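You operate a simulated robot arm through the tools that you are given. There is no shell and no other tool. Be economical: measure what you need, move in short steps, check, and stop when the job is done.

Carry out the task below with a simulated robot arm. There is one attempt and no reset: what you move stays moved.

## Task
Air the room until the narrow window clears, then lock it again.
Fine: its blind goes up for this and down at the end.

Only the result counts: the job must be done as asked and must still hold three seconds after the hand-in. Knocking over, shifting, dropping, spilling or breaking anything else fails it.

## Robot
A 7-joint arm with a two-finger parallel gripper, fixed in place. Base frame: the origin is at the foot of the arm, x ahead of it, y to its left, z up. Readings come in m, degrees, newtons and seconds.
With the tool pointing down near the work surface it reaches from about 0.1 to 0.72 m from the base axis. Its first joint turns from -166.0 to 166.0 degrees. Payload 1.57 kg.
The tool frame sits at the grasp point between the pads (the TCP): z along the fingers, y along the line on which they close. The tips reach 0.03 m beyond it. Largest opening 0.11 m; finger width 0.024, thickness 0.012; the body of the gripper, 0.048 by 0.112 m, starts 0.078 m behind the TCP.
Orientation is that of the tool frame in the base frame, as a unit quaternion [x, y, z, w]. With the fingers straight down and closing along the base's y, the tool's x points along the base's -x, its y along +y and its z along -z.

## Interface
- The arm moves only by the tool drive_tool. Its argument "steps" is a list of rows, each an object (a shift or turn left out is 0, a gripper value left out holds the last) with "linear": the shift along the tool's x, y, z in units of 150 mm (1.0 is 150 mm), a list of three; "rot": the turn, a rotation vector about the tool's x, y, z in units of 120 degrees (1.0 is 120 degrees), a list of three; "grip": the gripper command, from -1 (shut) to 1 (fully open), values between in proportion. In form: [{"linear": [dx, dy, dz], "rot": [wx, wy, wz], "grip": grip}, ...]. A call has 1 to 8 rows; each row is the pose to reach, as a shift and turn from the pose commanded when the call began, along the tool's axes at that moment. A call with a number of a shift or a turn outside -1 to 1 is refused whole. Rows are played at 5 a second. More than 0.05 m and 8.6 degrees between two rows, or a gripper value outside its range, and nothing of the call is played. Where a pose cannot be reached the arm comes as near as it can. A force on the tool above 40 N (or 10 N above the force at the start of the call, whichever is more), or a blocked arm, ends the call early, and 0.2 s more pass. Each finger travels about 0.045 m/s and halts on what it meets, pressing with about 26 N; the grip force reading is that of the motor and also rises with nothing between the fingers. The clock runs only during rows and for 0.2 s after the last one: add rows that repeat a pose to give the fingers time. It gives the time, the measured TCP pose, the force on the tool (base axes), the opening and the grip force at its end, in the units of the frame above (readings bear some noise).
- Cameras (640 x 400 px; columns grow to the right, rows downward): "scene" is fixed at [0.0516, 0.6526, 1.4811]; the picture's right is [-0.93, -0.36, 0.00], its down [-0.13, 0.33, -0.93] and it looks along [0.33, -0.87, -0.36] (base axes); focal length 326 px, centre (320, 200). "wrist" rides on the gripper at [0.07, 0.016, -0.141] in the tool frame; the picture's right is [-0.23, 0.97, 0.00], its down [-0.85, -0.20, -0.48] and it looks along [-0.47, -0.11, 0.88] (tool axes); focal length 222 px, centre (320, 200). There is no depth. A picture from a camera that has moved, and an enlarged one, comes with that camera's place and axes in the base frame and with its lens.
- grab_frame(camera): a new picture of that camera. The clock stands still meanwhile.
- lift_body(by): slides the trunk up (or, below 0, down) by that many m; the arm rides with it, the base frame stays. It gives what a move gives, with no picture.
- inspect(camera, box): a new picture of the part [left, top, right, bottom] of that camera's present view, enlarged. The clock stands still meanwhile.
- close_job(): hands the job in; it is judged then, once.

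Go step by step. Nothing tells you positions but the pictures and the camera data: compare them with the known pose of the tool, close in by small moves and look again before you grip or let go. The budget is 120 turns and 76 pictures, counting those below and the enlarged ones. Unless the task says otherwise, let go and move clear before handing in, and close with one line.

The tools are called after "Call:" as a command line: name --argument value ..., lists and objects as JSON in quotes. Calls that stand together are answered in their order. drive_tool: Moves the arm, as the interface text tells. Its arguments: {"type":"object","properties":{"steps":{"type":"array"}},"required":["steps"]} The other tools are called the same way: lift_body (by) slides the trunk up or down; grab_frame (camera) takes a picture; inspect (camera, box) takes an enlarged picture of a part of a camera's view; close_job () hands the job in.

At the start:

```text
clock: 0.0
tool_pos: [0.2605, -0.314, 1.4106]
orientation: [-0.001, 1.0, 0.0, 0.001]
force: [-0.8, -0.1, 0.6]
gripper_width: 0.1101
grip_force: 0.1
trunk travel left (down, up): [-0.564, 0.026]
```

scene: 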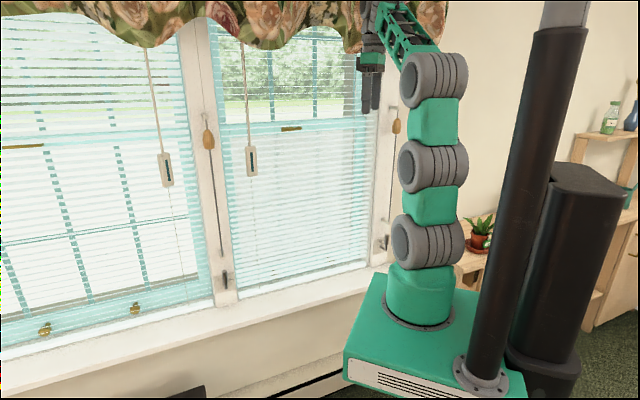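
wrist: 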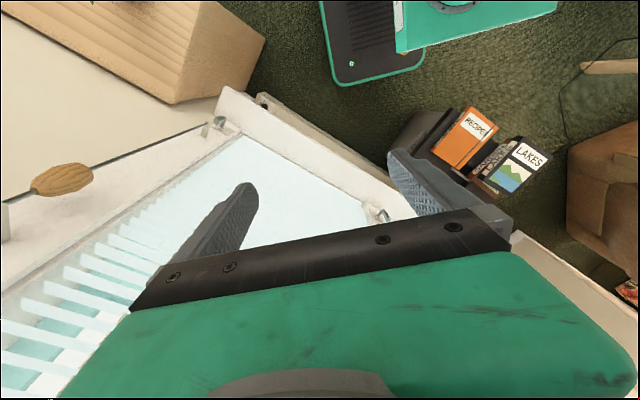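

I see a wide window on the left and a narrow one on the right, each with a blind, cords with tassels and white pendants with switches. I'll look closer at the narrow window first.

Call:
inspect --camera "scene" --box '[180, 80, 420, 230]'

Call:
inspect --camera "scene" --box '[180, 180, 420, 330]'

Call:
inspect --camera "scene" --box '[0, 220, 240, 370]'

```text
2.67 times, centred on (300, 155) of scene
camera zoom: at [0.0516, 0.6526, 1.4811], right [-0.93, -0.36, 0.0], down [-0.13, 0.33, -0.93], along [0.33, -0.87, -0.36], focal length 870 px, centre (373, 320)
```

zoom: 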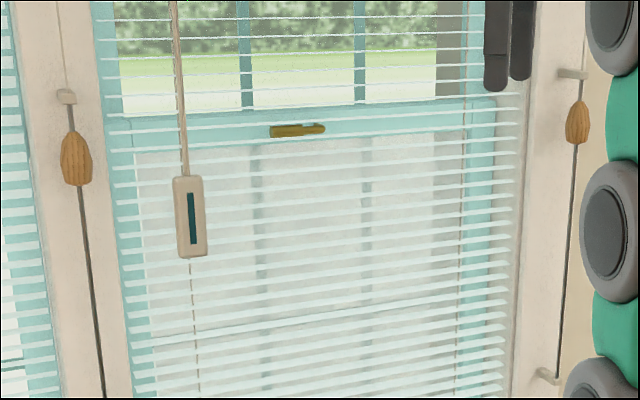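

```text
2.67 times, centred on (300, 255) of scene
camera zoom: at [0.0516, 0.6526, 1.4811], right [-0.93, -0.36, 0.0], down [-0.13, 0.33, -0.93], along [0.33, -0.87, -0.36], focal length 870 px, centre (373, 53)
```

zoom: 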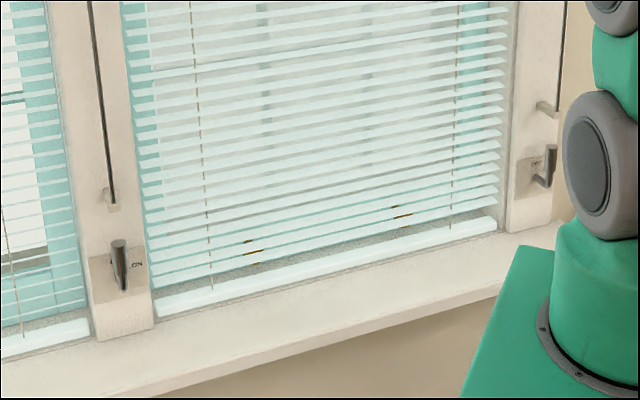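

```text
2.67 times, centred on (120, 295) of scene
camera zoom: at [0.0516, 0.6526, 1.4811], right [-0.93, -0.36, 0.0], down [-0.13, 0.33, -0.93], along [0.33, -0.87, -0.36], focal length 870 px, centre (853, -53)
```

zoom: 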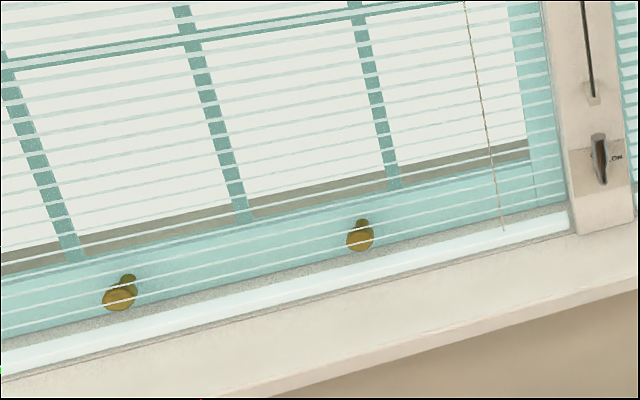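

I need the details of the pendants, the levers and their markings.

Call:
inspect --camera "scene" --box '[205, 260, 253, 290]'

Call:
inspect --camera "scene" --box '[364, 225, 412, 255]'

Call:
inspect --camera "scene" --box '[130, 130, 290, 230]'

Call:
inspect --camera "scene" --box '[120, 0, 420, 130]'

```text
13.33 times, centred on (229, 275) of scene
camera zoom: at [0.0516, 0.6526, 1.4811], right [-0.93, -0.36, 0.0], down [-0.13, 0.33, -0.93], along [0.33, -0.87, -0.36], focal length 4347 px, centre (1533, -800)
```

zoom: 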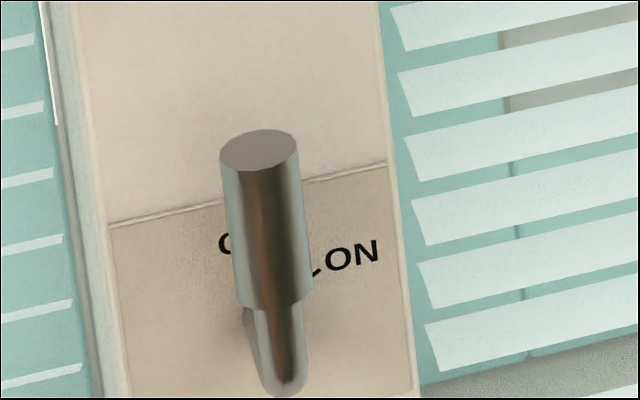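

```text
13.33 times, centred on (388, 240) of scene
camera zoom: at [0.0516, 0.6526, 1.4811], right [-0.93, -0.36, 0.0], down [-0.13, 0.33, -0.93], along [0.33, -0.87, -0.36], focal length 4347 px, centre (-587, -333)
```

zoom: 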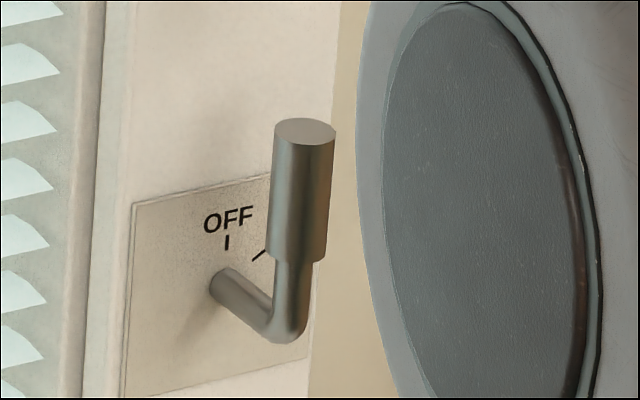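

```text
4.00 times, centred on (210, 180) of scene
camera zoom: at [0.0516, 0.6526, 1.4811], right [-0.93, -0.36, 0.0], down [-0.13, 0.33, -0.93], along [0.33, -0.87, -0.36], focal length 1304 px, centre (760, 280)
```

zoom: 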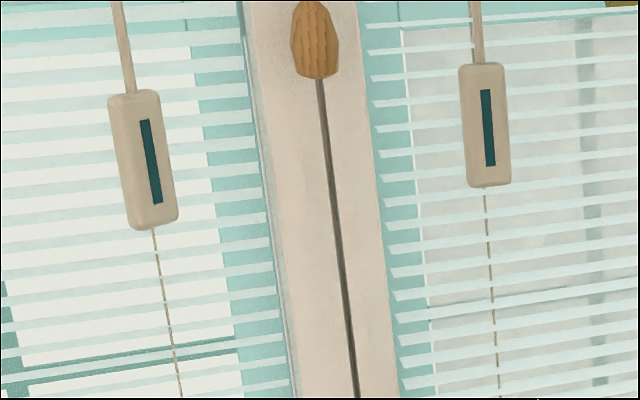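

```text
2.13 times, centred on (270, 65) of scene
camera zoom: at [0.0516, 0.6526, 1.4811], right [-0.93, -0.36, 0.0], down [-0.13, 0.33, -0.93], along [0.33, -0.87, -0.36], focal length 696 px, centre (427, 488)
```

zoom: 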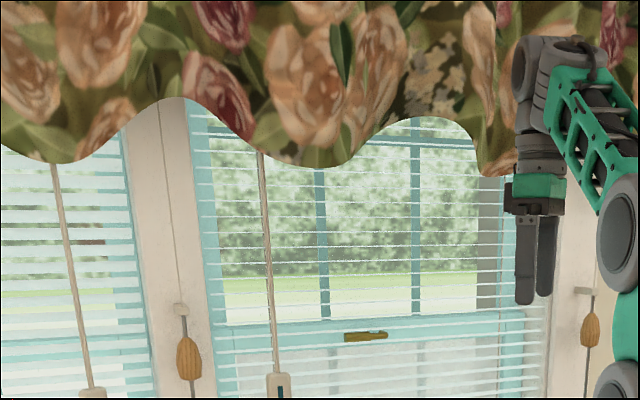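

The narrow window is framed by two tassels on rods; triangulating the right one gives about (0.224, -0.615, 1.31), so the wall runs at 45° with its outward normal along (0.707, -0.707, 0). I'll turn the gripper to face that wall with the camera on top.

Call:
drive_tool --steps '[{"rot": [0.0475, 0.0197, -0.0475]}, {"rot": [0.095, 0.0394, -0.095]}, {"rot": [0.1425, 0.059, -0.1425]}, {"rot": [0.19, 0.0788, -0.19]}, {"rot": [0.2375, 0.0985, -0.2375]}, {"rot": [0.285, 0.1182, -0.285]}, {"rot": [0.3325, 0.1379, -0.3325]}, {"rot": [0.38, 0.1576, -0.38]}]'

```text
clock: 1.8
tool_pos: [0.2541, -0.2993, 1.4251]
orientation: [-0.378, 0.834, -0.372, -0.152]
force: [0.4, 0.4, -0.5]
gripper_width: 0.11
grip_force: 0.2
out of reach, approached as far as the arm can: row 8
trunk travel left (down, up): [-0.564, 0.026]
```

Rotation mostly followed. I'll continue on the same axis while backing nothing else.

Call:
drive_tool --steps '[{"rot": [0.0475, 0.0197, -0.0475]}, {"rot": [0.095, 0.0394, -0.095]}, {"rot": [0.1425, 0.059, -0.1425]}, {"rot": [0.19, 0.0788, -0.19]}, {"rot": [0.2375, 0.0985, -0.2375]}, {"rot": [0.285, 0.1182, -0.285]}, {"rot": [0.3325, 0.1379, -0.3325]}, {"rot": [0.38, 0.1576, -0.38]}]'

Call:
grab_frame --camera "scene"

```text
clock: 2.4
tool_pos: [0.2539, -0.2928, 1.4115]
orientation: [-0.479, 0.784, -0.346, -0.189]
force: [-0.5, 0.7, 0.1]
gripper_width: 0.1097
grip_force: 0.1
out of reach, approached as far as the arm can: row 1, 2
trunk travel left (down, up): [-0.564, 0.026]
stopped in row 2: the arm was blocked; the commanded pose is now the measured one
```

```text
66 pictures are left
```

scene: 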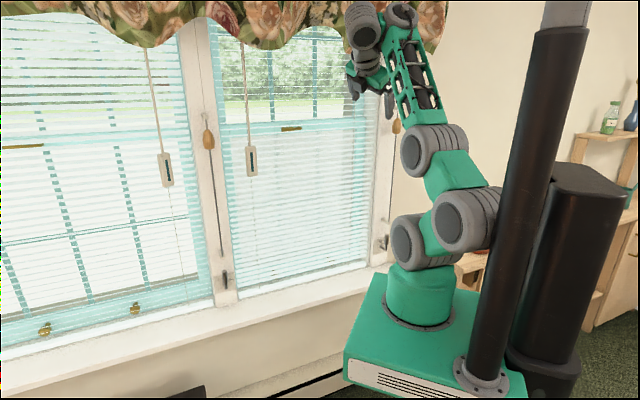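

The elbow met the column at that fold. I'll first move the tool outward toward the narrow window, then finish the turn.

Call:
drive_tool --steps '[{"linear": [-0.16, -0.187, 0.098]}, {"linear": [-0.319, -0.373, 0.196]}, {"linear": [-0.478, -0.56, 0.293]}, {"linear": [-0.638, -0.747, 0.391]}, {"linear": [-0.638, -0.747, 0.391], "rot": [0.0468, 0.0282, -0.04]}, {"linear": [-0.638, -0.747, 0.391], "rot": [0.0937, 0.0564, -0.08]}, {"linear": [-0.638, -0.747, 0.391], "rot": [0.1405, 0.0845, -0.12]}, {"linear": [-0.638, -0.747, 0.391], "rot": [0.1873, 0.1127, -0.16]}]'

```text
clock: 4.4
tool_pos: [0.3202, -0.2524, 1.3923]
orientation: [0.68, -0.629, 0.311, 0.214]
force: [0.5, 0.5, -0.6]
gripper_width: 0.1103
grip_force: 0.1
out of reach, approached as far as the arm can: row 1, 2, 3, 4, 5, 6, 7, 8
trunk travel left (down, up): [-0.564, 0.026]
stopped in row 8: the arm was blocked; the commanded pose is now the measured one
```

It is still limited by its joints; I'll look at the arm.

Call:
grab_frame --camera "scene"

Call:
grab_frame --camera "wrist"

```text
65 pictures are left
```

scene: 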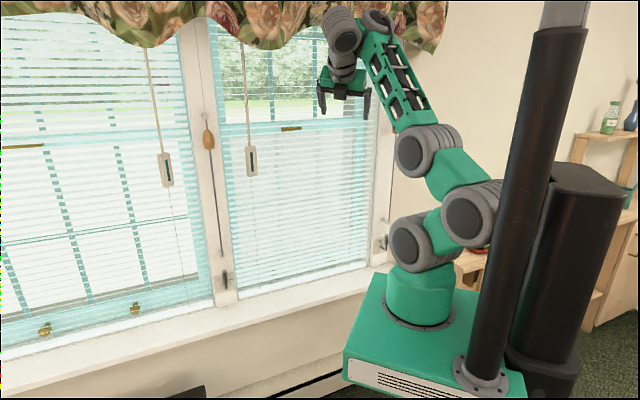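

```text
64 pictures are left
camera wrist: at [0.2846, -0.2088, 1.5417], right [-0.97, 0.05, -0.26], down [0.11, 0.97, -0.23], along [0.24, -0.25, -0.94], focal length 222 px, centre (320, 200)
```

wrist: 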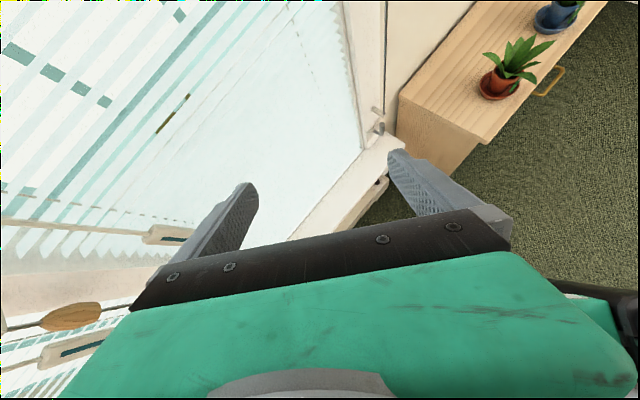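

The elbow is folded back because the shoulder is close to tool height. Lowering the trunk and then raising the tool should unfold it.

Call:
lift_body --by -0.25

```text
clock: 7.0
tool_pos: [0.3225, -0.2555, 1.1368]
orientation: [0.682, -0.63, 0.303, 0.214]
force: [-0.6, 0.5, 0.3]
gripper_width: 0.11
grip_force: 0.1
trunk travel left (down, up): [-0.314, 0.276]
```

Now rotate to face the wall while rising.

Call:
drive_tool --steps '[{"linear": [0.123, -0.037, -0.04], "rot": [0.0355, 0.0449, -0.0211]}, {"linear": [0.246, -0.074, -0.081], "rot": [0.071, 0.0898, -0.0422]}, {"linear": [0.369, -0.111, -0.121], "rot": [0.1065, 0.1347, -0.0633]}, {"linear": [0.492, -0.148, -0.161], "rot": [0.142, 0.1796, -0.0844]}, {"linear": [0.616, -0.184, -0.202], "rot": [0.1775, 0.2245, -0.1055]}, {"linear": [0.739, -0.221, -0.242], "rot": [0.213, 0.2694, -0.1266]}, {"linear": [0.862, -0.258, -0.283], "rot": [0.2485, 0.3143, -0.1477]}, {"linear": [0.985, -0.295, -0.323], "rot": [0.284, 0.3592, -0.169]}]'

Call:
grab_frame --camera "wrist"

```text
clock: 7.6
tool_pos: [0.3364, -0.251, 1.1331]
orientation: [0.749, -0.558, 0.292, 0.207]
force: [0.3, -0.1, 0.1]
gripper_width: 0.11
grip_force: 0.0
out of reach, approached as far as the arm can: row 1, 2
trunk travel left (down, up): [-0.314, 0.276]
stopped in row 2: the arm was blocked; the commanded pose is now the measured one
```

```text
63 pictures are left
camera wrist: at [0.3047, -0.2165, 1.2852], right [-0.98, -0.12, -0.17], down [-0.08, 0.97, -0.21], along [0.19, -0.19, -0.96], focal length 222 px, centre (320, 200)
```

wrist: 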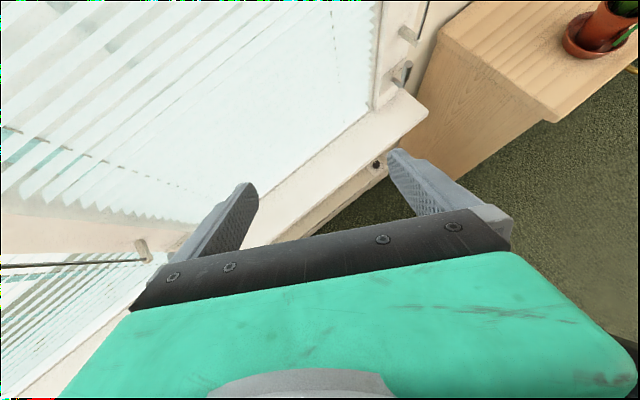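

Blocked again, still folded. I'll raise the tool straight up without turning to unfold the arm.

Call:
drive_tool --steps '[{"linear": [0.167, -0.004, -0.186]}, {"linear": [0.334, -0.008, -0.372]}, {"linear": [0.501, -0.012, -0.558]}, {"linear": [0.668, -0.016, -0.744]}]'

Call:
grab_frame --camera "scene"

```text
clock: 8.6
tool_pos: [0.3333, -0.2483, 1.2843]
orientation: [0.749, -0.558, 0.291, 0.206]
force: [-0.2, -0.3, 0.0]
gripper_width: 0.11
grip_force: 0.0
trunk travel left (down, up): [-0.314, 0.276]
```

```text
62 pictures are left
```

scene: 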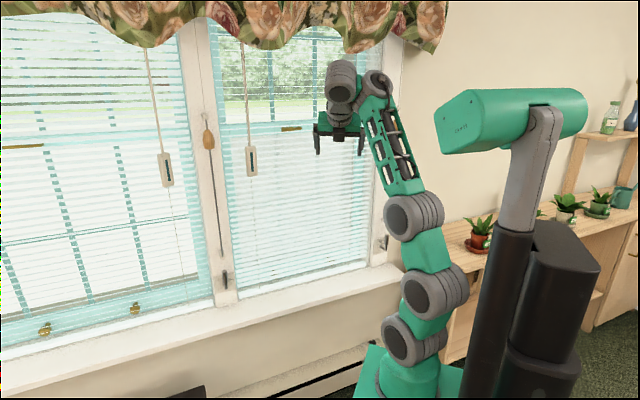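

Unfolded. Now turn the tool to face the window, moving slightly forward and up.

Call:
drive_tool --steps '[{"linear": [0.06, -0.024, -0.002], "rot": [0.0271, 0.0489, -0.0131]}, {"linear": [0.12, -0.048, -0.004], "rot": [0.0542, 0.0977, -0.0262]}, {"linear": [0.18, -0.072, -0.005], "rot": [0.0813, 0.1466, -0.0394]}, {"linear": [0.24, -0.096, -0.006], "rot": [0.1084, 0.1954, -0.0525]}, {"linear": [0.3, -0.12, -0.008], "rot": [0.1354, 0.2443, -0.0656]}, {"linear": [0.36, -0.144, -0.009], "rot": [0.1625, 0.2931, -0.0787]}, {"linear": [0.42, -0.167, -0.01], "rot": [0.1896, 0.342, -0.0919]}, {"linear": [0.48, -0.191, -0.012], "rot": [0.2167, 0.3908, -0.105]}]'

Call:
grab_frame --camera "wrist"

```text
clock: 10.3
tool_pos: [0.2611, -0.3577, 1.4033]
orientation: [0.619, -0.35, 0.613, 0.345]
force: [0.0, 0.1, -0.4]
gripper_width: 0.11
grip_force: 0.1
out of reach, approached as far as the arm can: row 3, 4, 5, 6, 7, 8
trunk travel left (down, up): [-0.314, 0.276]
stopped in row 8: the arm was blocked; the commanded pose is now the measured one
```

```text
61 pictures are left
camera wrist: at [0.1744, -0.2455, 1.4753], right [-0.84, -0.5, -0.23], down [-0.08, 0.52, -0.85], along [0.54, -0.69, -0.48], focal length 222 px, centre (320, 200)
```

wrist: 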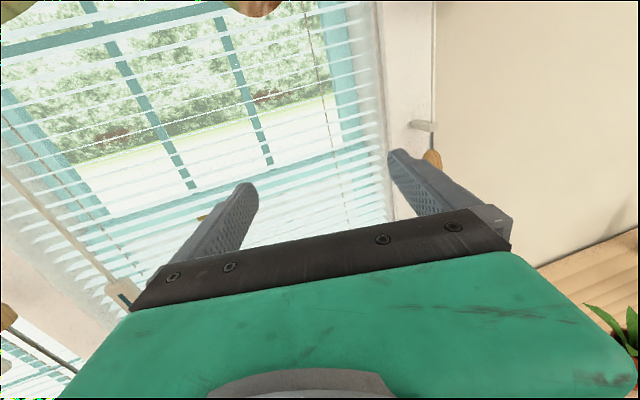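

Now facing the wall (yaw about 14° off). I'll fix the yaw and slide left toward the pendant and post to examine them.

Call:
drive_tool --steps '[{"linear": [-0.08, -0.18, 0.0], "rot": [0.0234, 0, 0]}, {"linear": [-0.16, -0.36, -0.03], "rot": [0.0468, 0, 0]}, {"linear": [-0.24, -0.54, -0.05], "rot": [0.07, 0, 0]}, {"linear": [-0.32, -0.72, -0.08], "rot": [0.0936, 0, 0]}, {"linear": [-0.4, -0.9, -0.1], "rot": [0.117, 0, 0]}]'

Call:
grab_frame --camera "wrist"

```text
clock: 11.6
tool_pos: [0.2906, -0.3382, 1.3944]
orientation: [0.639, -0.322, 0.626, 0.311]
force: [-0.3, 0.4, 0.0]
gripper_width: 0.1101
grip_force: 0.1
out of reach, approached as far as the arm can: row 1, 2, 3, 4, 5
trunk travel left (down, up): [-0.314, 0.276]
stopped in row 5: the arm was blocked; the commanded pose is now the measured one
```

```text
60 pictures are left
camera wrist: at [0.1933, -0.237, 1.468], right [-0.78, -0.58, -0.23], down [-0.14, 0.52, -0.84], along [0.61, -0.63, -0.49], focal length 222 px, centre (320, 200)
```

wrist: 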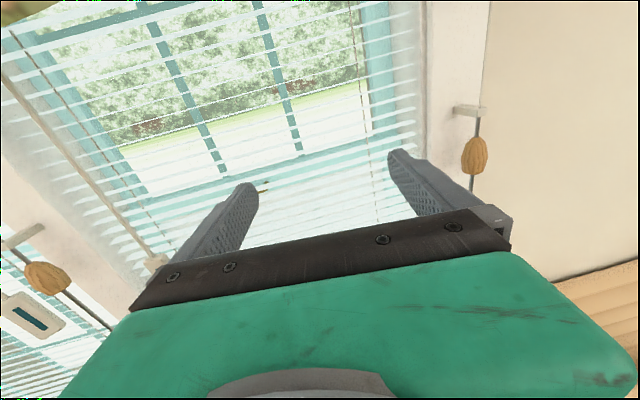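

Call:
grab_frame --camera "scene"

```text
59 pictures are left
```

scene: 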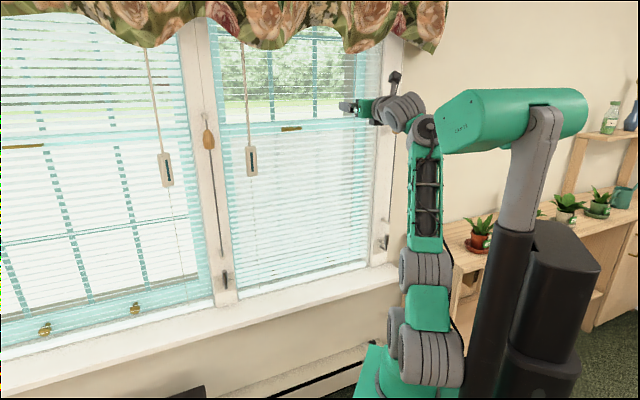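

The arm is nearly upright and cramped by the head; moving the tool forward toward the wall should ease it.

Call:
drive_tool --steps '[{"linear": [-0.1, -0.07, 0.13], "rot": [0.013, 0, 0]}, {"linear": [-0.2, -0.14, 0.26], "rot": [0.026, 0, 0]}, {"linear": [-0.3, -0.21, 0.39], "rot": [0.04, 0, 0]}, {"linear": [-0.4, -0.28, 0.45], "rot": [0.053, 0, 0]}, {"linear": [-0.5, -0.4, 0.45], "rot": [0.066, 0, 0]}, {"linear": [-0.5, -0.55, 0.45], "rot": [0.066, 0, 0]}]'

Call:
grab_frame --camera "wrist"

```text
clock: 12.5
tool_pos: [0.2546, -0.4282, 1.3468]
orientation: [0.615, -0.374, 0.598, 0.352]
force: [0.1, 0.5, 0.3]
gripper_width: 0.1101
grip_force: 0.0
out of reach, approached as far as the arm can: row 1, 2
trunk travel left (down, up): [-0.314, 0.276]
stopped in row 4: the arm was blocked; the commanded pose is now the measured one
```

```text
58 pictures are left
camera wrist: at [0.1743, -0.3142, 1.4228], right [-0.86, -0.45, -0.24], down [-0.05, 0.55, -0.83], along [0.51, -0.71, -0.5], focal length 222 px, centre (320, 200)
```

wrist: 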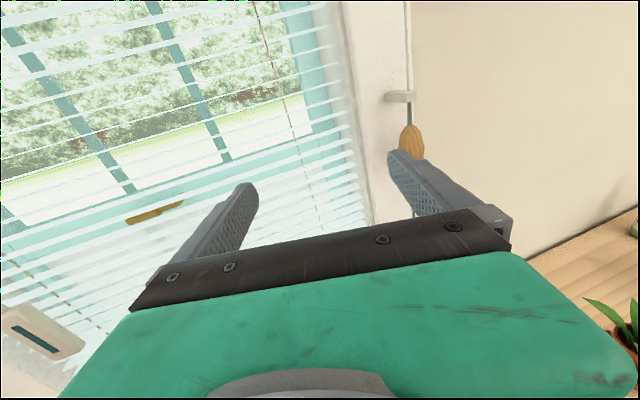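

The wrist seems to be at its roll limit with the camera on top, so I'll roll the gripper the other way round (camera beneath), which should be its natural posture.

Call:
drive_tool --steps '[{"rot": [0, 0, 0.07]}, {"rot": [0, 0, 0.14]}, {"rot": [0, 0, 0.21]}, {"rot": [0, 0, 0.28]}, {"rot": [0, 0, 0.35]}, {"rot": [0, 0, 0.42]}, {"rot": [0, 0, 0.49]}, {"rot": [0, 0, 0.56]}]'

Call:
drive_tool --steps '[{"rot": [0, 0, 0.07]}, {"rot": [0, 0, 0.14]}, {"rot": [0, 0, 0.19]}]'

Call:
grab_frame --camera "wrist"

```text
clock: 14.3
tool_pos: [0.2474, -0.4323, 1.348]
orientation: [0.299, -0.655, 0.694, -0.032]
force: [0.4, 0.1, -0.1]
gripper_width: 0.1101
grip_force: 0.1
trunk travel left (down, up): [-0.314, 0.276]
```

```text
clock: 15.1
tool_pos: [0.2547, -0.4312, 1.3453]
orientation: [-0.169, 0.701, -0.671, 0.174]
force: [-0.1, 0.5, 0.8]
gripper_width: 0.11
grip_force: 0.2
trunk travel left (down, up): [-0.314, 0.276]
```

```text
57 pictures are left
camera wrist: at [0.1274, -0.3382, 1.3345], right [0.2, 0.15, -0.97], down [0.53, 0.82, 0.23], along [0.83, -0.56, 0.08], focal length 222 px, centre (320, 200)
```

wrist: 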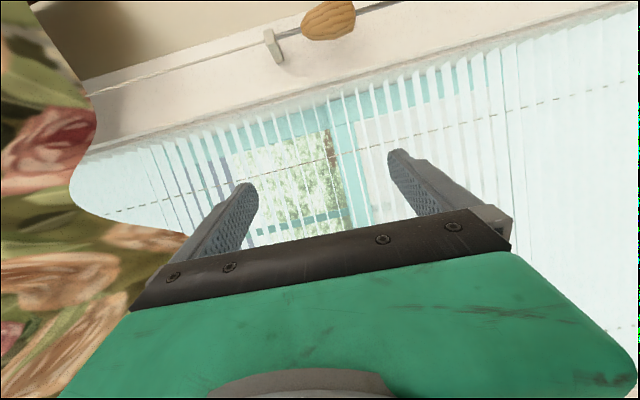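

Free motion now. I'll roll the rest of the way and slide left to look at the pendant, lever and post.

Call:
drive_tool --steps '[{"linear": [-0.12, 0, -0.06], "rot": [0, 0, 0.07]}, {"linear": [-0.25, 0, -0.12], "rot": [0, 0, 0.14]}, {"linear": [-0.38, 0, -0.2], "rot": [0, 0, 0.21]}, {"linear": [-0.5, 0, -0.25], "rot": [0, 0, 0.28]}, {"linear": [-0.62, 0, -0.3], "rot": [0, 0, 0.35]}, {"linear": [-0.75, 0, -0.35], "rot": [0, 0, 0.42]}, {"linear": [-0.88, 0, -0.4], "rot": [0, 0, 0.49]}, {"linear": [-1.0, 0, -0.45], "rot": [0, 0, 0.56]}]'

Call:
drive_tool --steps '[{"rot": [0, 0, 0.06]}, {"rot": [0, 0, 0.12]}, {"rot": [0, 0, 0.19]}]'

Call:
grab_frame --camera "wrist"

```text
clock: 15.7
tool_pos: [0.183, -0.4476, 1.3357]
orientation: [0.006, 0.729, -0.659, 0.182]
force: [-0.2, -0.1, 0.5]
gripper_width: 0.1099
grip_force: 0.0
trunk travel left (down, up): [-0.314, 0.276]
stopped in row 3: the arm was blocked; the commanded pose is now the measured one
```

```text
clock: 16.5
tool_pos: [0.1842, -0.4479, 1.3356]
orientation: [0.15, 0.713, -0.61, 0.312]
force: [0.3, 0.3, -0.5]
gripper_width: 0.1102
grip_force: 0.1
trunk travel left (down, up): [-0.314, 0.276]
```

```text
56 pictures are left
camera wrist: at [0.1041, -0.319, 1.2886], right [0.75, 0.24, -0.61], down [0.41, 0.56, 0.72], along [0.52, -0.79, 0.32], focal length 222 px, centre (320, 200)
```

wrist: 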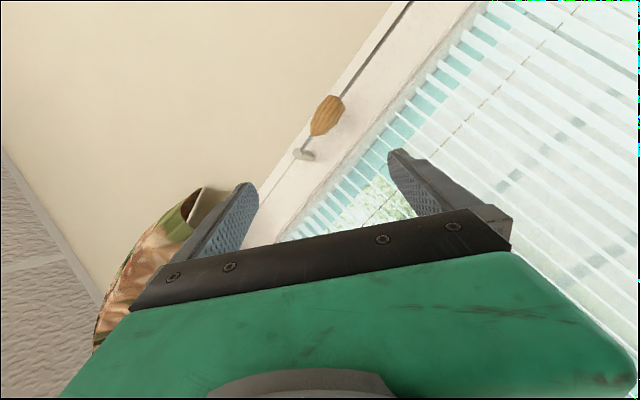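

Call:
grab_frame --camera "scene"

```text
55 pictures are left
```

scene: 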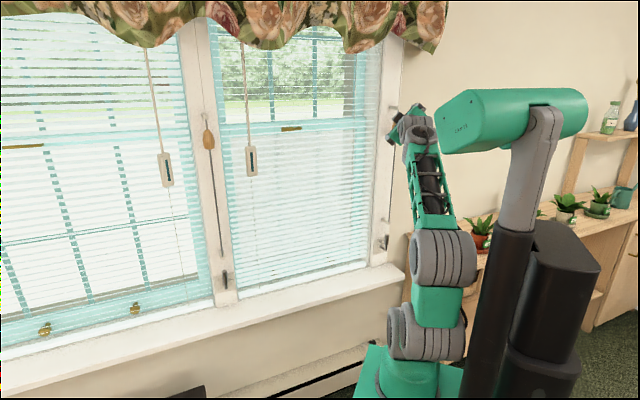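

The wrist is rubbing against the robot's head. I'll bring the tool down and over to the left, away from it.

Call:
drive_tool --steps '[{"linear": [-0.088, 0.247, -0.052]}, {"linear": [-0.176, 0.494, -0.104]}, {"linear": [-0.263, 0.74, -0.156]}, {"linear": [-0.351, 0.987, -0.208]}]'

Call:
grab_frame --camera "scene"

```text
clock: 17.5
tool_pos: [0.3019, -0.3738, 1.2567]
orientation: [0.151, 0.711, -0.612, 0.312]
force: [-0.3, 0.4, 0.4]
gripper_width: 0.11
grip_force: 0.0
trunk travel left (down, up): [-0.314, 0.276]
```

```text
54 pictures are left
```

scene: 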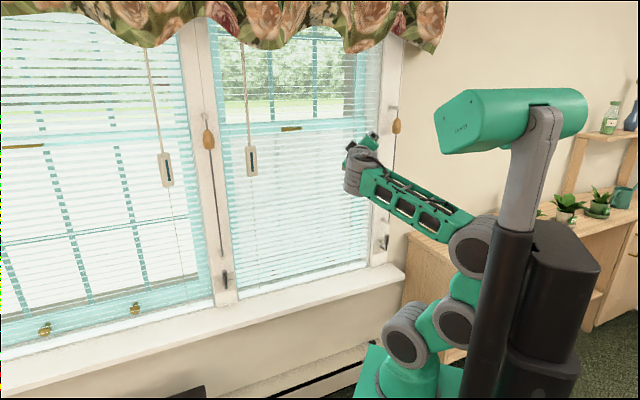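

Clean motion now. Align squarely with the wall (camera beneath) and shift further left.

Call:
drive_tool --steps '[{"linear": [-0.08, 0.035, -0.026], "rot": [-0.0273, -0.0171, 0.051]}, {"linear": [-0.16, 0.07, -0.052], "rot": [-0.0546, -0.0342, 0.102]}, {"linear": [-0.24, 0.105, -0.078], "rot": [-0.082, -0.0512, 0.153]}, {"linear": [-0.32, 0.14, -0.104], "rot": [-0.1093, -0.0683, 0.204]}, {"linear": [-0.4, 0.174, -0.13], "rot": [-0.1366, -0.0854, 0.2548]}, {"linear": [-0.48, 0.209, -0.156], "rot": [-0.164, -0.1025, 0.3058]}, {"linear": [-0.56, 0.244, -0.182], "rot": [-0.1913, -0.1195, 0.3567]}, {"linear": [-0.643, 0.279, -0.208], "rot": [-0.2186, -0.1366, 0.4077]}]'

Call:
grab_frame --camera "wrist"

```text
clock: 19.2
tool_pos: [0.445, -0.2732, 1.267]
orientation: [0.208, 0.696, -0.245, 0.642]
force: [0.4, -0.2, -0.8]
gripper_width: 0.1101
grip_force: 0.0
trunk travel left (down, up): [-0.314, 0.276]
stopped in row 8: the arm was blocked; the commanded pose is now the measured one
```

```text
53 pictures are left
camera wrist: at [0.3369, -0.1761, 1.2047], right [0.61, 0.78, 0.15], down [-0.42, 0.15, 0.89], along [0.67, -0.61, 0.42], focal length 222 px, centre (320, 200)
```

wrist: 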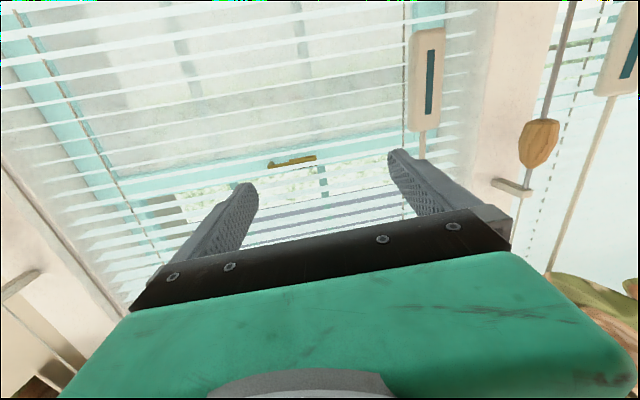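

Good pose. Zoom on the pendant and on the tassel with its rod.

Call:
inspect --camera "wrist" --box '[380, 0, 620, 200]'

Call:
inspect --camera "scene" --box '[236, 130, 268, 190]'

```text
2.00 times, centred on (500, 100) of wrist
camera zoom: at [0.3369, -0.1761, 1.2047], right [0.61, 0.78, 0.15], down [-0.42, 0.15, 0.89], along [0.67, -0.61, 0.42], focal length 444 px, centre (-40, 400)
```

zoom: 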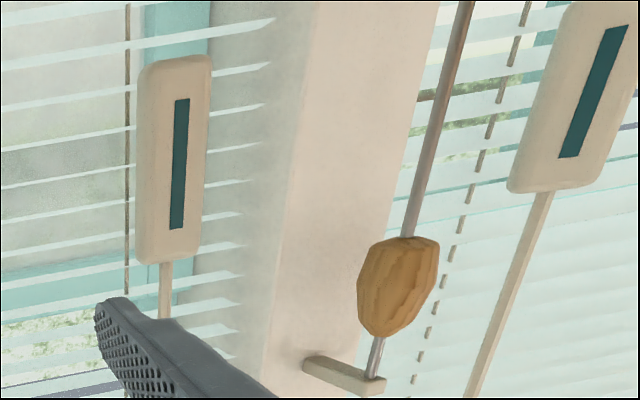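

```text
6.67 times, centred on (252, 160) of scene
camera zoom: at [0.0516, 0.6526, 1.4811], right [-0.93, -0.36, 0.0], down [-0.13, 0.33, -0.93], along [0.33, -0.87, -0.36], focal length 2174 px, centre (773, 467)
```

zoom: 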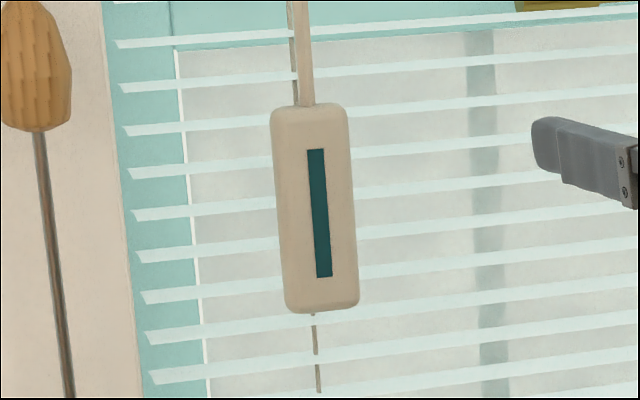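

Both levers read OFF next to tassels sliding on rods, so I take the right tassel (edge of the narrow window) as its blind pull, with the lever as its cord brake. I'll raise the trunk and move toward the right tassel.

Call:
lift_body --by 0.15

Call:
drive_tool --steps '[{"linear": [0.1, -0.15, -0.1], "rot": [0.031, -0.013, 0.018]}, {"linear": [0.25, -0.35, -0.25], "rot": [0.062, -0.026, 0.035]}, {"linear": [0.4, -0.55, -0.25], "rot": [0.062, -0.026, 0.035]}, {"linear": [0.5, -0.77, -0.25], "rot": [0.062, -0.026, 0.035]}, {"linear": [0.65, -1.0, -0.25], "rot": [0.062, -0.026, 0.035]}]'

```text
clock: 21.0
tool_pos: [0.4448, -0.2735, 1.4163]
orientation: [0.207, 0.696, -0.245, 0.642]
force: [-0.1, 0.4, -0.5]
gripper_width: 0.1099
grip_force: 0.1
trunk travel left (down, up): [-0.464, 0.126]
```

```text
clock: 21.7
tool_pos: [0.4619, -0.2186, 1.3353]
orientation: [0.178, 0.712, -0.167, 0.659]
force: [-1.0, 1.7, 0.4]
gripper_width: 0.1103
grip_force: 0.0
trunk travel left (down, up): [-0.464, 0.126]
stopped in row 3: the arm was blocked; the commanded pose is now the measured one
```

Call:
grab_frame --camera "scene"

```text
50 pictures are left
```

scene: 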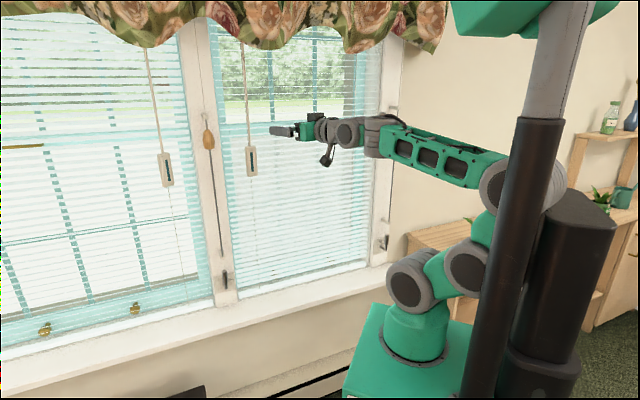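

The elbow is folded against the column. I'll go forward and up first to unfold, then sideways to the right.

Call:
drive_tool --steps '[{"linear": [-0.3, -0.05, 0.05]}, {"linear": [-0.45, -0.1, 0.25]}, {"linear": [-0.45, -0.3, 0.22]}, {"linear": [-0.45, -0.55, 0.16], "rot": [0.04, 0, 0]}, {"linear": [-0.45, -0.8, 0.1], "rot": [0.08, 0, 0]}]'

Call:
grab_frame --camera "scene"

```text
clock: 22.9
tool_pos: [0.4215, -0.3339, 1.4005]
orientation: [0.233, 0.693, -0.227, 0.643]
force: [0.3, -0.5, -0.7]
gripper_width: 0.1098
grip_force: 0.0
trunk travel left (down, up): [-0.464, 0.126]
```

```text
49 pictures are left
```

scene: 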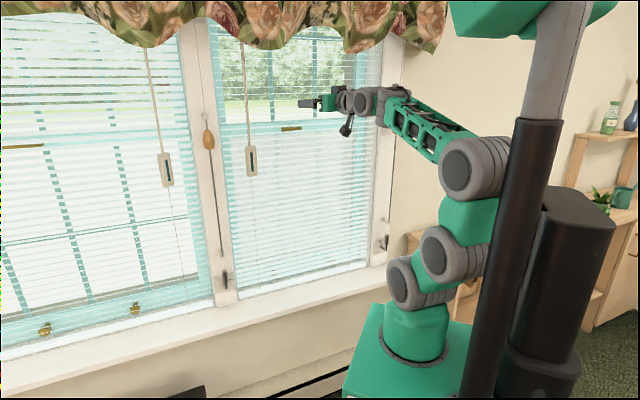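

Much better. Slide right along the wall, squaring up the yaw.

Call:
drive_tool --steps '[{"linear": [0.0, -0.25, -0.03], "rot": [0.02, -0.011, 0]}, {"linear": [0.0, -0.5, -0.06], "rot": [0.04, -0.022, 0]}, {"linear": [0.0, -0.75, -0.09], "rot": [0.06, -0.033, 0]}, {"linear": [0.0, -1.0, -0.12], "rot": [0.06, -0.033, 0.01]}]'

Call:
grab_frame --camera "wrist"

```text
clock: 23.9
tool_pos: [0.3142, -0.4421, 1.4061]
orientation: [0.273, 0.652, -0.27, 0.653]
force: [-0.6, 0.2, 1.5]
gripper_width: 0.11
grip_force: 0.1
trunk travel left (down, up): [-0.464, 0.126]
```

```text
48 pictures are left
camera wrist: at [0.2268, -0.3299, 1.3368], right [0.69, 0.69, 0.23], down [-0.48, 0.2, 0.85], along [0.54, -0.7, 0.47], focal length 222 px, centre (320, 200)
```

wrist: 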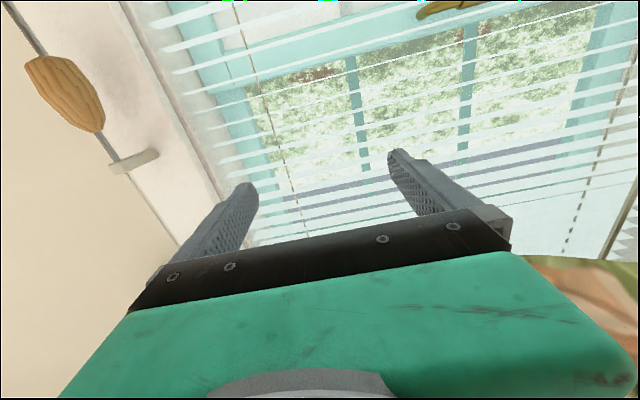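

Tassel confirmed at (0.224, -0.611, 1.305). I'll lower the trunk 0.1 and slide right until the fingers straddle its line.

Call:
lift_body --by -0.1

Call:
drive_tool --steps '[{"linear": [0.0, -0.25, -0.07]}, {"linear": [0.0, -0.5, -0.07]}, {"linear": [0.0, -0.75, -0.07]}, {"linear": [0.0, -0.99, -0.07]}]'

Call:
drive_tool --steps '[{"linear": [0.0, -0.237, 0.0]}, {"linear": [0.0, -0.237, 0.0]}]'

Call:
grab_frame --camera "wrist"

Call:
grab_frame --camera "scene"

```text
clock: 25.3
tool_pos: [0.3149, -0.4407, 1.3062]
orientation: [0.272, 0.653, -0.27, 0.653]
force: [0.4, -0.4, -0.4]
gripper_width: 0.1103
grip_force: 0.0
trunk travel left (down, up): [-0.364, 0.226]
```

```text
clock: 26.3
tool_pos: [0.1992, -0.5361, 1.3063]
orientation: [0.271, 0.653, -0.27, 0.653]
force: [-0.1, 0.0, 0.3]
gripper_width: 0.1101
grip_force: 0.1
trunk travel left (down, up): [-0.364, 0.226]
```

```text
clock: 26.9
tool_pos: [0.1755, -0.5619, 1.3084]
orientation: [0.273, 0.652, -0.271, 0.653]
force: [-0.7, -0.7, -0.3]
gripper_width: 0.11
grip_force: 0.0
trunk travel left (down, up): [-0.364, 0.226]
```

```text
47 pictures are left
camera wrist: at [0.0874, -0.451, 1.2392], right [0.69, 0.69, 0.23], down [-0.48, 0.2, 0.85], along [0.54, -0.7, 0.47], focal length 222 px, centre (320, 200)
```

wrist: 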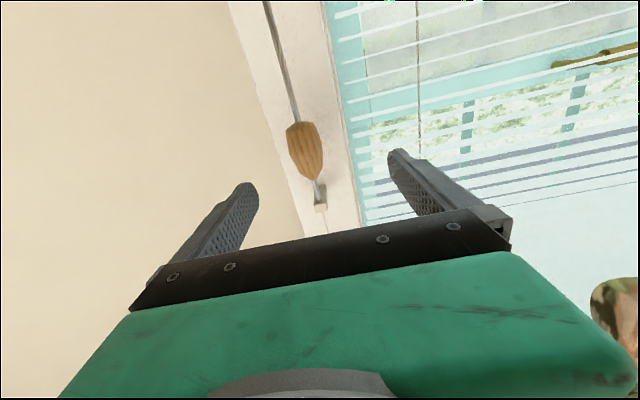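

```text
46 pictures are left
```

scene: 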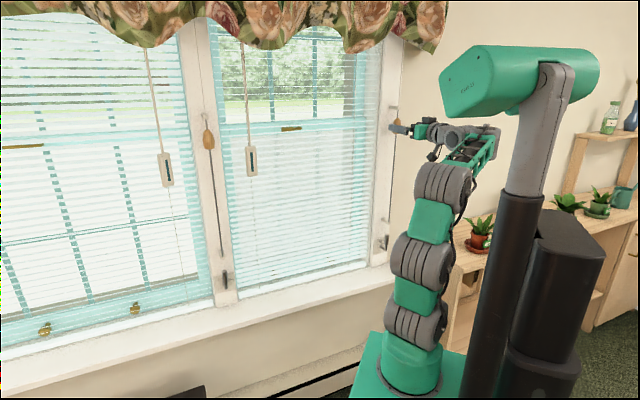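

Aligned with the tassel. Advance about 6 cm and check.

Call:
drive_tool --steps '[{"linear": [0.03, -0.02, 0.2]}, {"linear": [0.06, -0.03, 0.4]}]'

Call:
grab_frame --camera "wrist"

Call:
inspect --camera "scene" --box '[370, 90, 434, 150]'

```text
clock: 27.5
tool_pos: [0.2153, -0.608, 1.2984]
orientation: [0.272, 0.653, -0.27, 0.653]
force: [-0.6, -0.3, 0.2]
gripper_width: 0.1101
grip_force: 0.0
trunk travel left (down, up): [-0.364, 0.226]
```

```text
45 pictures are left
camera wrist: at [0.1277, -0.4956, 1.2298], right [0.69, 0.69, 0.23], down [-0.48, 0.2, 0.85], along [0.54, -0.7, 0.47], focal length 222 px, centre (320, 200)
```

wrist: 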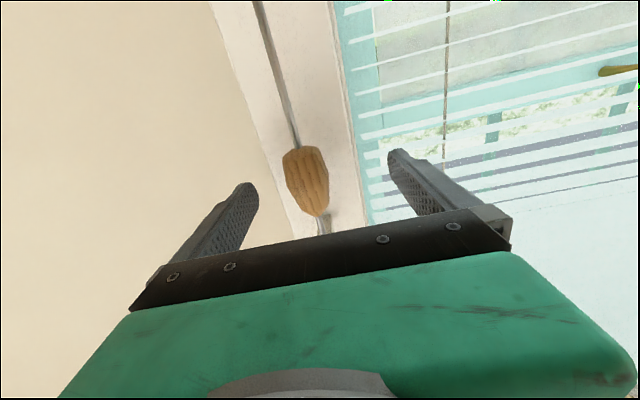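

```text
6.67 times, centred on (402, 120) of scene
camera zoom: at [0.0516, 0.6526, 1.4811], right [-0.93, -0.36, 0.0], down [-0.13, 0.33, -0.93], along [0.33, -0.87, -0.36], focal length 2174 px, centre (-227, 733)
```

zoom: 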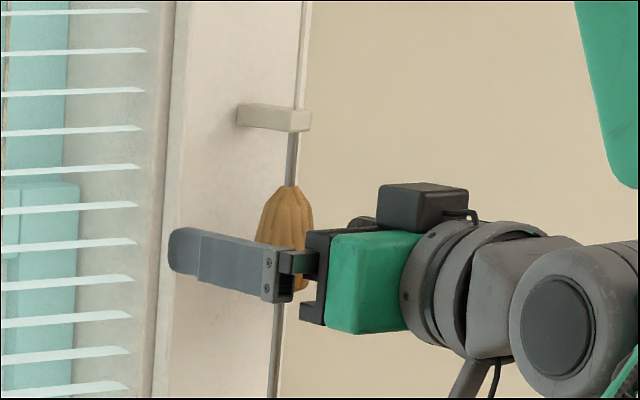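

Tassel centre looks to be at D≈0.605 (tool at 0.582), so I go 2 cm further and close on it.

Call:
drive_tool --steps '[{"linear": [0.02, -0.04, 0.14]}, {"linear": [0.02, -0.04, 0.14], "grip": -1}, {"linear": [0.02, -0.04, 0.14], "grip": -1}, {"linear": [0.02, -0.04, 0.14], "grip": -1}, {"linear": [0.02, -0.04, 0.14], "grip": -1}, {"linear": [0.02, -0.04, 0.14], "grip": -1}, {"linear": [0.02, -0.04, 0.14], "grip": -1}]'

Call:
grab_frame --camera "wrist"

```text
clock: 29.1
tool_pos: [0.2233, -0.6277, 1.2968]
orientation: [0.274, 0.652, -0.272, 0.653]
force: [-9.4, -12.7, 3.2]
gripper_width: 0.0325
grip_force: 27.2
trunk travel left (down, up): [-0.364, 0.226]
```

```text
43 pictures are left
camera wrist: at [0.1357, -0.5161, 1.2273], right [0.69, 0.68, 0.23], down [-0.48, 0.2, 0.85], along [0.54, -0.7, 0.47], focal length 222 px, centre (320, 200)
```

wrist: 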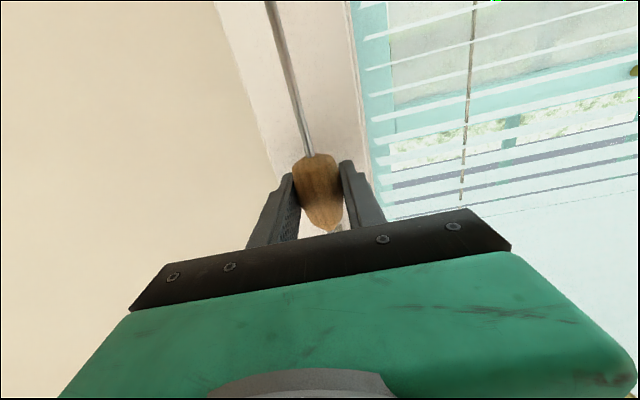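

Gripped (32 mm). There is a side load, so I ease 4 mm to the right, then pull down 5 cm and check the blind.

Call:
drive_tool --steps '[{"linear": [0, -0.027, 0]}, {"linear": [0, -0.027, 0]}]'

Call:
lift_body --by -0.05

Call:
grab_frame --camera "scene"

```text
clock: 29.7
tool_pos: [0.2221, -0.6279, 1.2964]
orientation: [0.27, 0.653, -0.27, 0.654]
force: [-6.6, 0.2, 1.9]
gripper_width: 0.0321
grip_force: 40.3
trunk travel left (down, up): [-0.364, 0.226]
```

```text
clock: 30.6
tool_pos: [0.2218, -0.6283, 1.2448]
orientation: [0.272, 0.653, -0.27, 0.653]
force: [-3.3, 7.2, -0.2]
gripper_width: 0.0319
grip_force: 41.0
trunk travel left (down, up): [-0.314, 0.276]
```

```text
42 pictures are left
```

scene: 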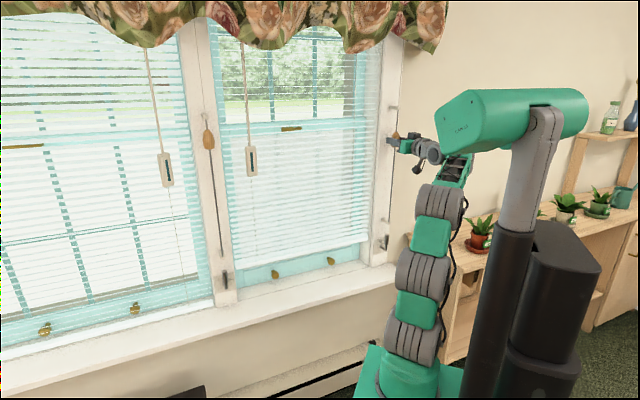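

The right tassel is the correct one: the narrow blind is rising. Continue pulling down.

Call:
lift_body --by -0.22

Call:
grab_frame --camera "scene"

```text
clock: 32.9
tool_pos: [0.2227, -0.6281, 1.0255]
orientation: [0.271, 0.653, -0.27, 0.654]
force: [-2.5, 9.4, 2.2]
gripper_width: 0.032
grip_force: 40.7
trunk travel left (down, up): [-0.094, 0.496]
```

```text
41 pictures are left
```

scene: 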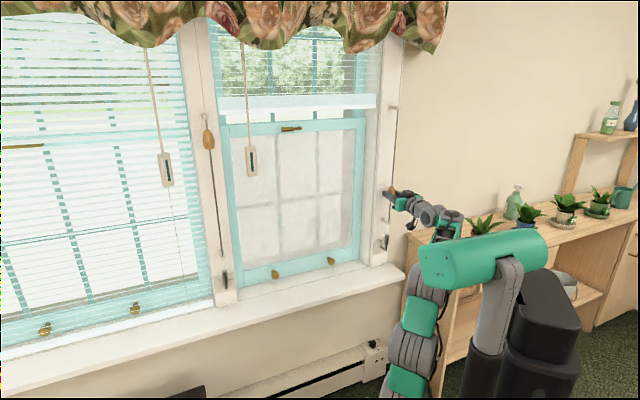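

The blind now clears the lock. Pull another 7 cm for clearance.

Call:
lift_body --by -0.07

Call:
grab_frame --camera "wrist"

Call:
inspect --camera "scene" --box '[180, 60, 440, 290]'

```text
clock: 34.0
tool_pos: [0.2235, -0.6279, 0.9538]
orientation: [0.272, 0.653, -0.27, 0.653]
force: [-3.6, 11.3, -0.9]
gripper_width: 0.0321
grip_force: 41.0
trunk travel left (down, up): [-0.024, 0.566]
```

```text
40 pictures are left
camera wrist: at [0.1349, -0.5166, 0.8857], right [0.69, 0.69, 0.23], down [-0.48, 0.19, 0.86], along [0.54, -0.7, 0.46], focal length 222 px, centre (320, 200)
```

wrist: 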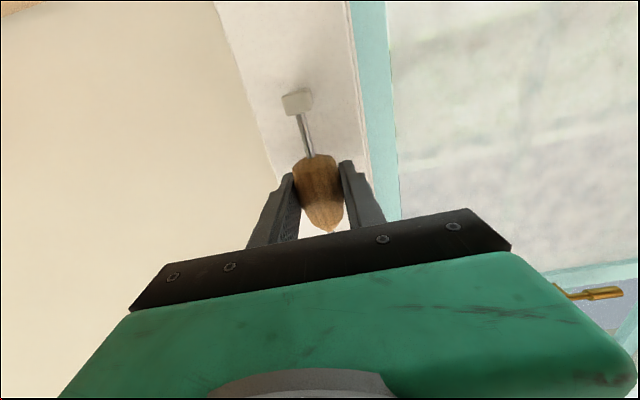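

```text
1.74 times, centred on (310, 175) of scene
camera zoom: at [0.0516, 0.6526, 1.4811], right [-0.93, -0.36, 0.0], down [-0.13, 0.33, -0.93], along [0.33, -0.87, -0.36], focal length 567 px, centre (337, 244)
```

zoom: 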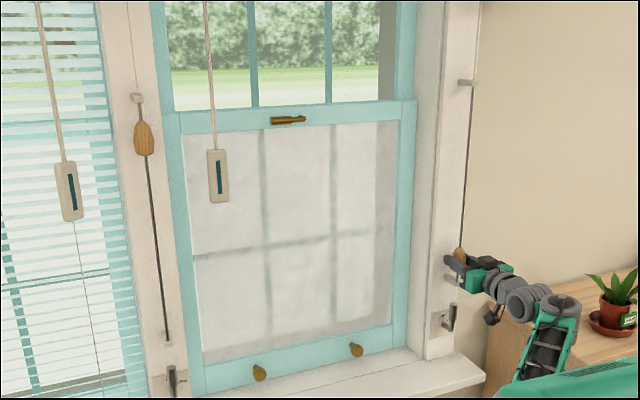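

No upward load on the tassel, so it should stay. I release and watch.

Call:
drive_tool --steps '[{"grip": -0.2}, {"grip": 0.0}, {"grip": 0.0}, {"grip": 0.0}]'

Call:
grab_frame --camera "wrist"

```text
clock: 35.0
tool_pos: [0.2245, -0.6287, 0.9547]
orientation: [0.272, 0.653, -0.272, 0.653]
force: [0.0, -0.5, 0.2]
gripper_width: 0.055
grip_force: 0.0
trunk travel left (down, up): [-0.024, 0.566]
```

```text
38 pictures are left
camera wrist: at [0.1354, -0.5175, 0.8864], right [0.69, 0.69, 0.23], down [-0.48, 0.2, 0.85], along [0.54, -0.7, 0.47], focal length 222 px, centre (320, 200)
```

wrist: 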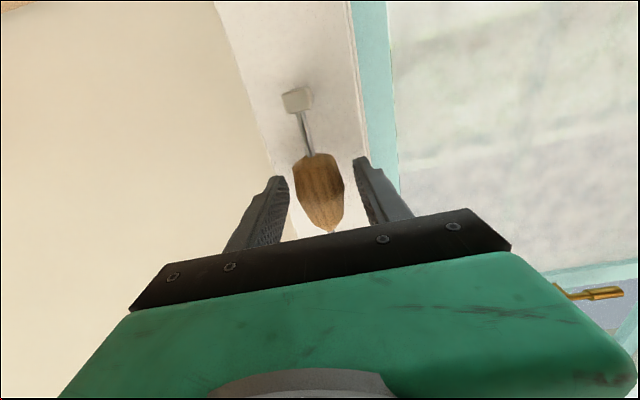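

The tassel stays put. Back off, raise the trunk, then move to the sash lock, which I triangulate at about (0.58, -0.43, 1.297).

Call:
drive_tool --steps '[{"linear": [0, 0, -0.25], "grip": 0}, {"linear": [0, 0, -0.5], "grip": 0}]'

Call:
lift_body --by 0.35

Call:
drive_tool --steps '[{"linear": [0, 0.25, 0], "grip": -1}, {"linear": [0, 0.5, 0]}, {"linear": [0, 0.75, 0]}, {"linear": [0, 1.0, 0]}]'

Call:
drive_tool --steps '[{"linear": [0, 0.25, 0]}, {"linear": [0, 0.5, 0]}, {"linear": [0, 0.75, 0]}, {"linear": [0, 1.0, 0]}]'

Call:
grab_frame --camera "wrist"

```text
clock: 35.6
tool_pos: [0.1683, -0.5746, 0.955]
orientation: [0.273, 0.653, -0.27, 0.653]
force: [0.7, -0.9, 0.3]
gripper_width: 0.055
grip_force: 0.0
trunk travel left (down, up): [-0.024, 0.566]
```

```text
clock: 39.0
tool_pos: [0.1673, -0.5738, 1.3049]
orientation: [0.272, 0.653, -0.271, 0.653]
force: [0.2, -0.2, 0.2]
gripper_width: 0.0551
grip_force: 0.1
trunk travel left (down, up): [-0.374, 0.216]
```

```text
clock: 40.0
tool_pos: [0.2742, -0.4705, 1.3073]
orientation: [0.273, 0.652, -0.271, 0.653]
force: [-0.6, 0.2, 0.4]
gripper_width: 0.0
grip_force: 18.9
trunk travel left (down, up): [-0.374, 0.216]
```

```text
clock: 41.0
tool_pos: [0.3837, -0.3675, 1.295]
orientation: [0.276, 0.657, -0.268, 0.648]
force: [0.2, -0.3, 0.7]
gripper_width: 0.0
grip_force: 21.5
trunk travel left (down, up): [-0.374, 0.216]
```

```text
37 pictures are left
camera wrist: at [0.2954, -0.2539, 1.2283], right [0.69, 0.68, 0.23], down [-0.47, 0.19, 0.86], along [0.54, -0.71, 0.45], focal length 222 px, centre (320, 200)
```

wrist: 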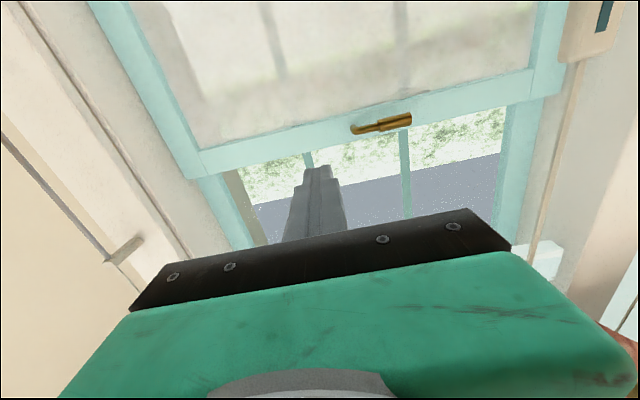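

Call:
inspect --camera "wrist" --box '[330, 90, 430, 155]'

Call:
inspect --camera "scene" --box '[265, 110, 315, 145]'

```text
6.15 times, centred on (380, 122) of wrist
camera zoom: at [0.2954, -0.2539, 1.2283], right [0.69, 0.68, 0.23], down [-0.47, 0.19, 0.86], along [0.54, -0.71, 0.45], focal length 1367 px, centre (-49, 677)
```

zoom: 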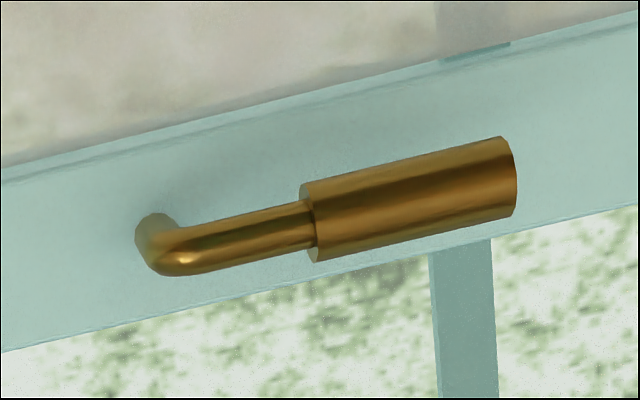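

```text
11.43 times, centred on (290, 128) of scene
camera zoom: at [0.0516, 0.6526, 1.4811], right [-0.93, -0.36, 0.0], down [-0.13, 0.33, -0.93], along [0.33, -0.87, -0.36], focal length 3726 px, centre (663, 1029)
```

zoom: 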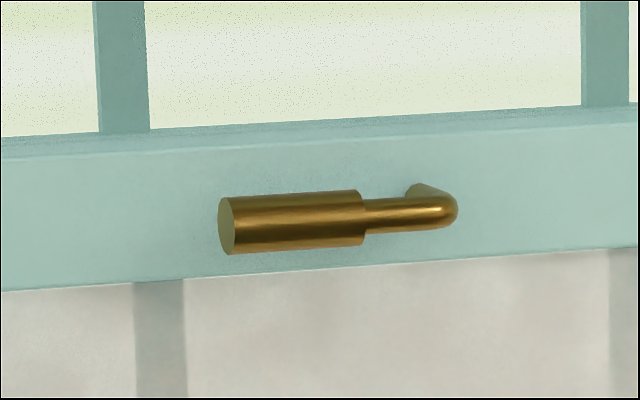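

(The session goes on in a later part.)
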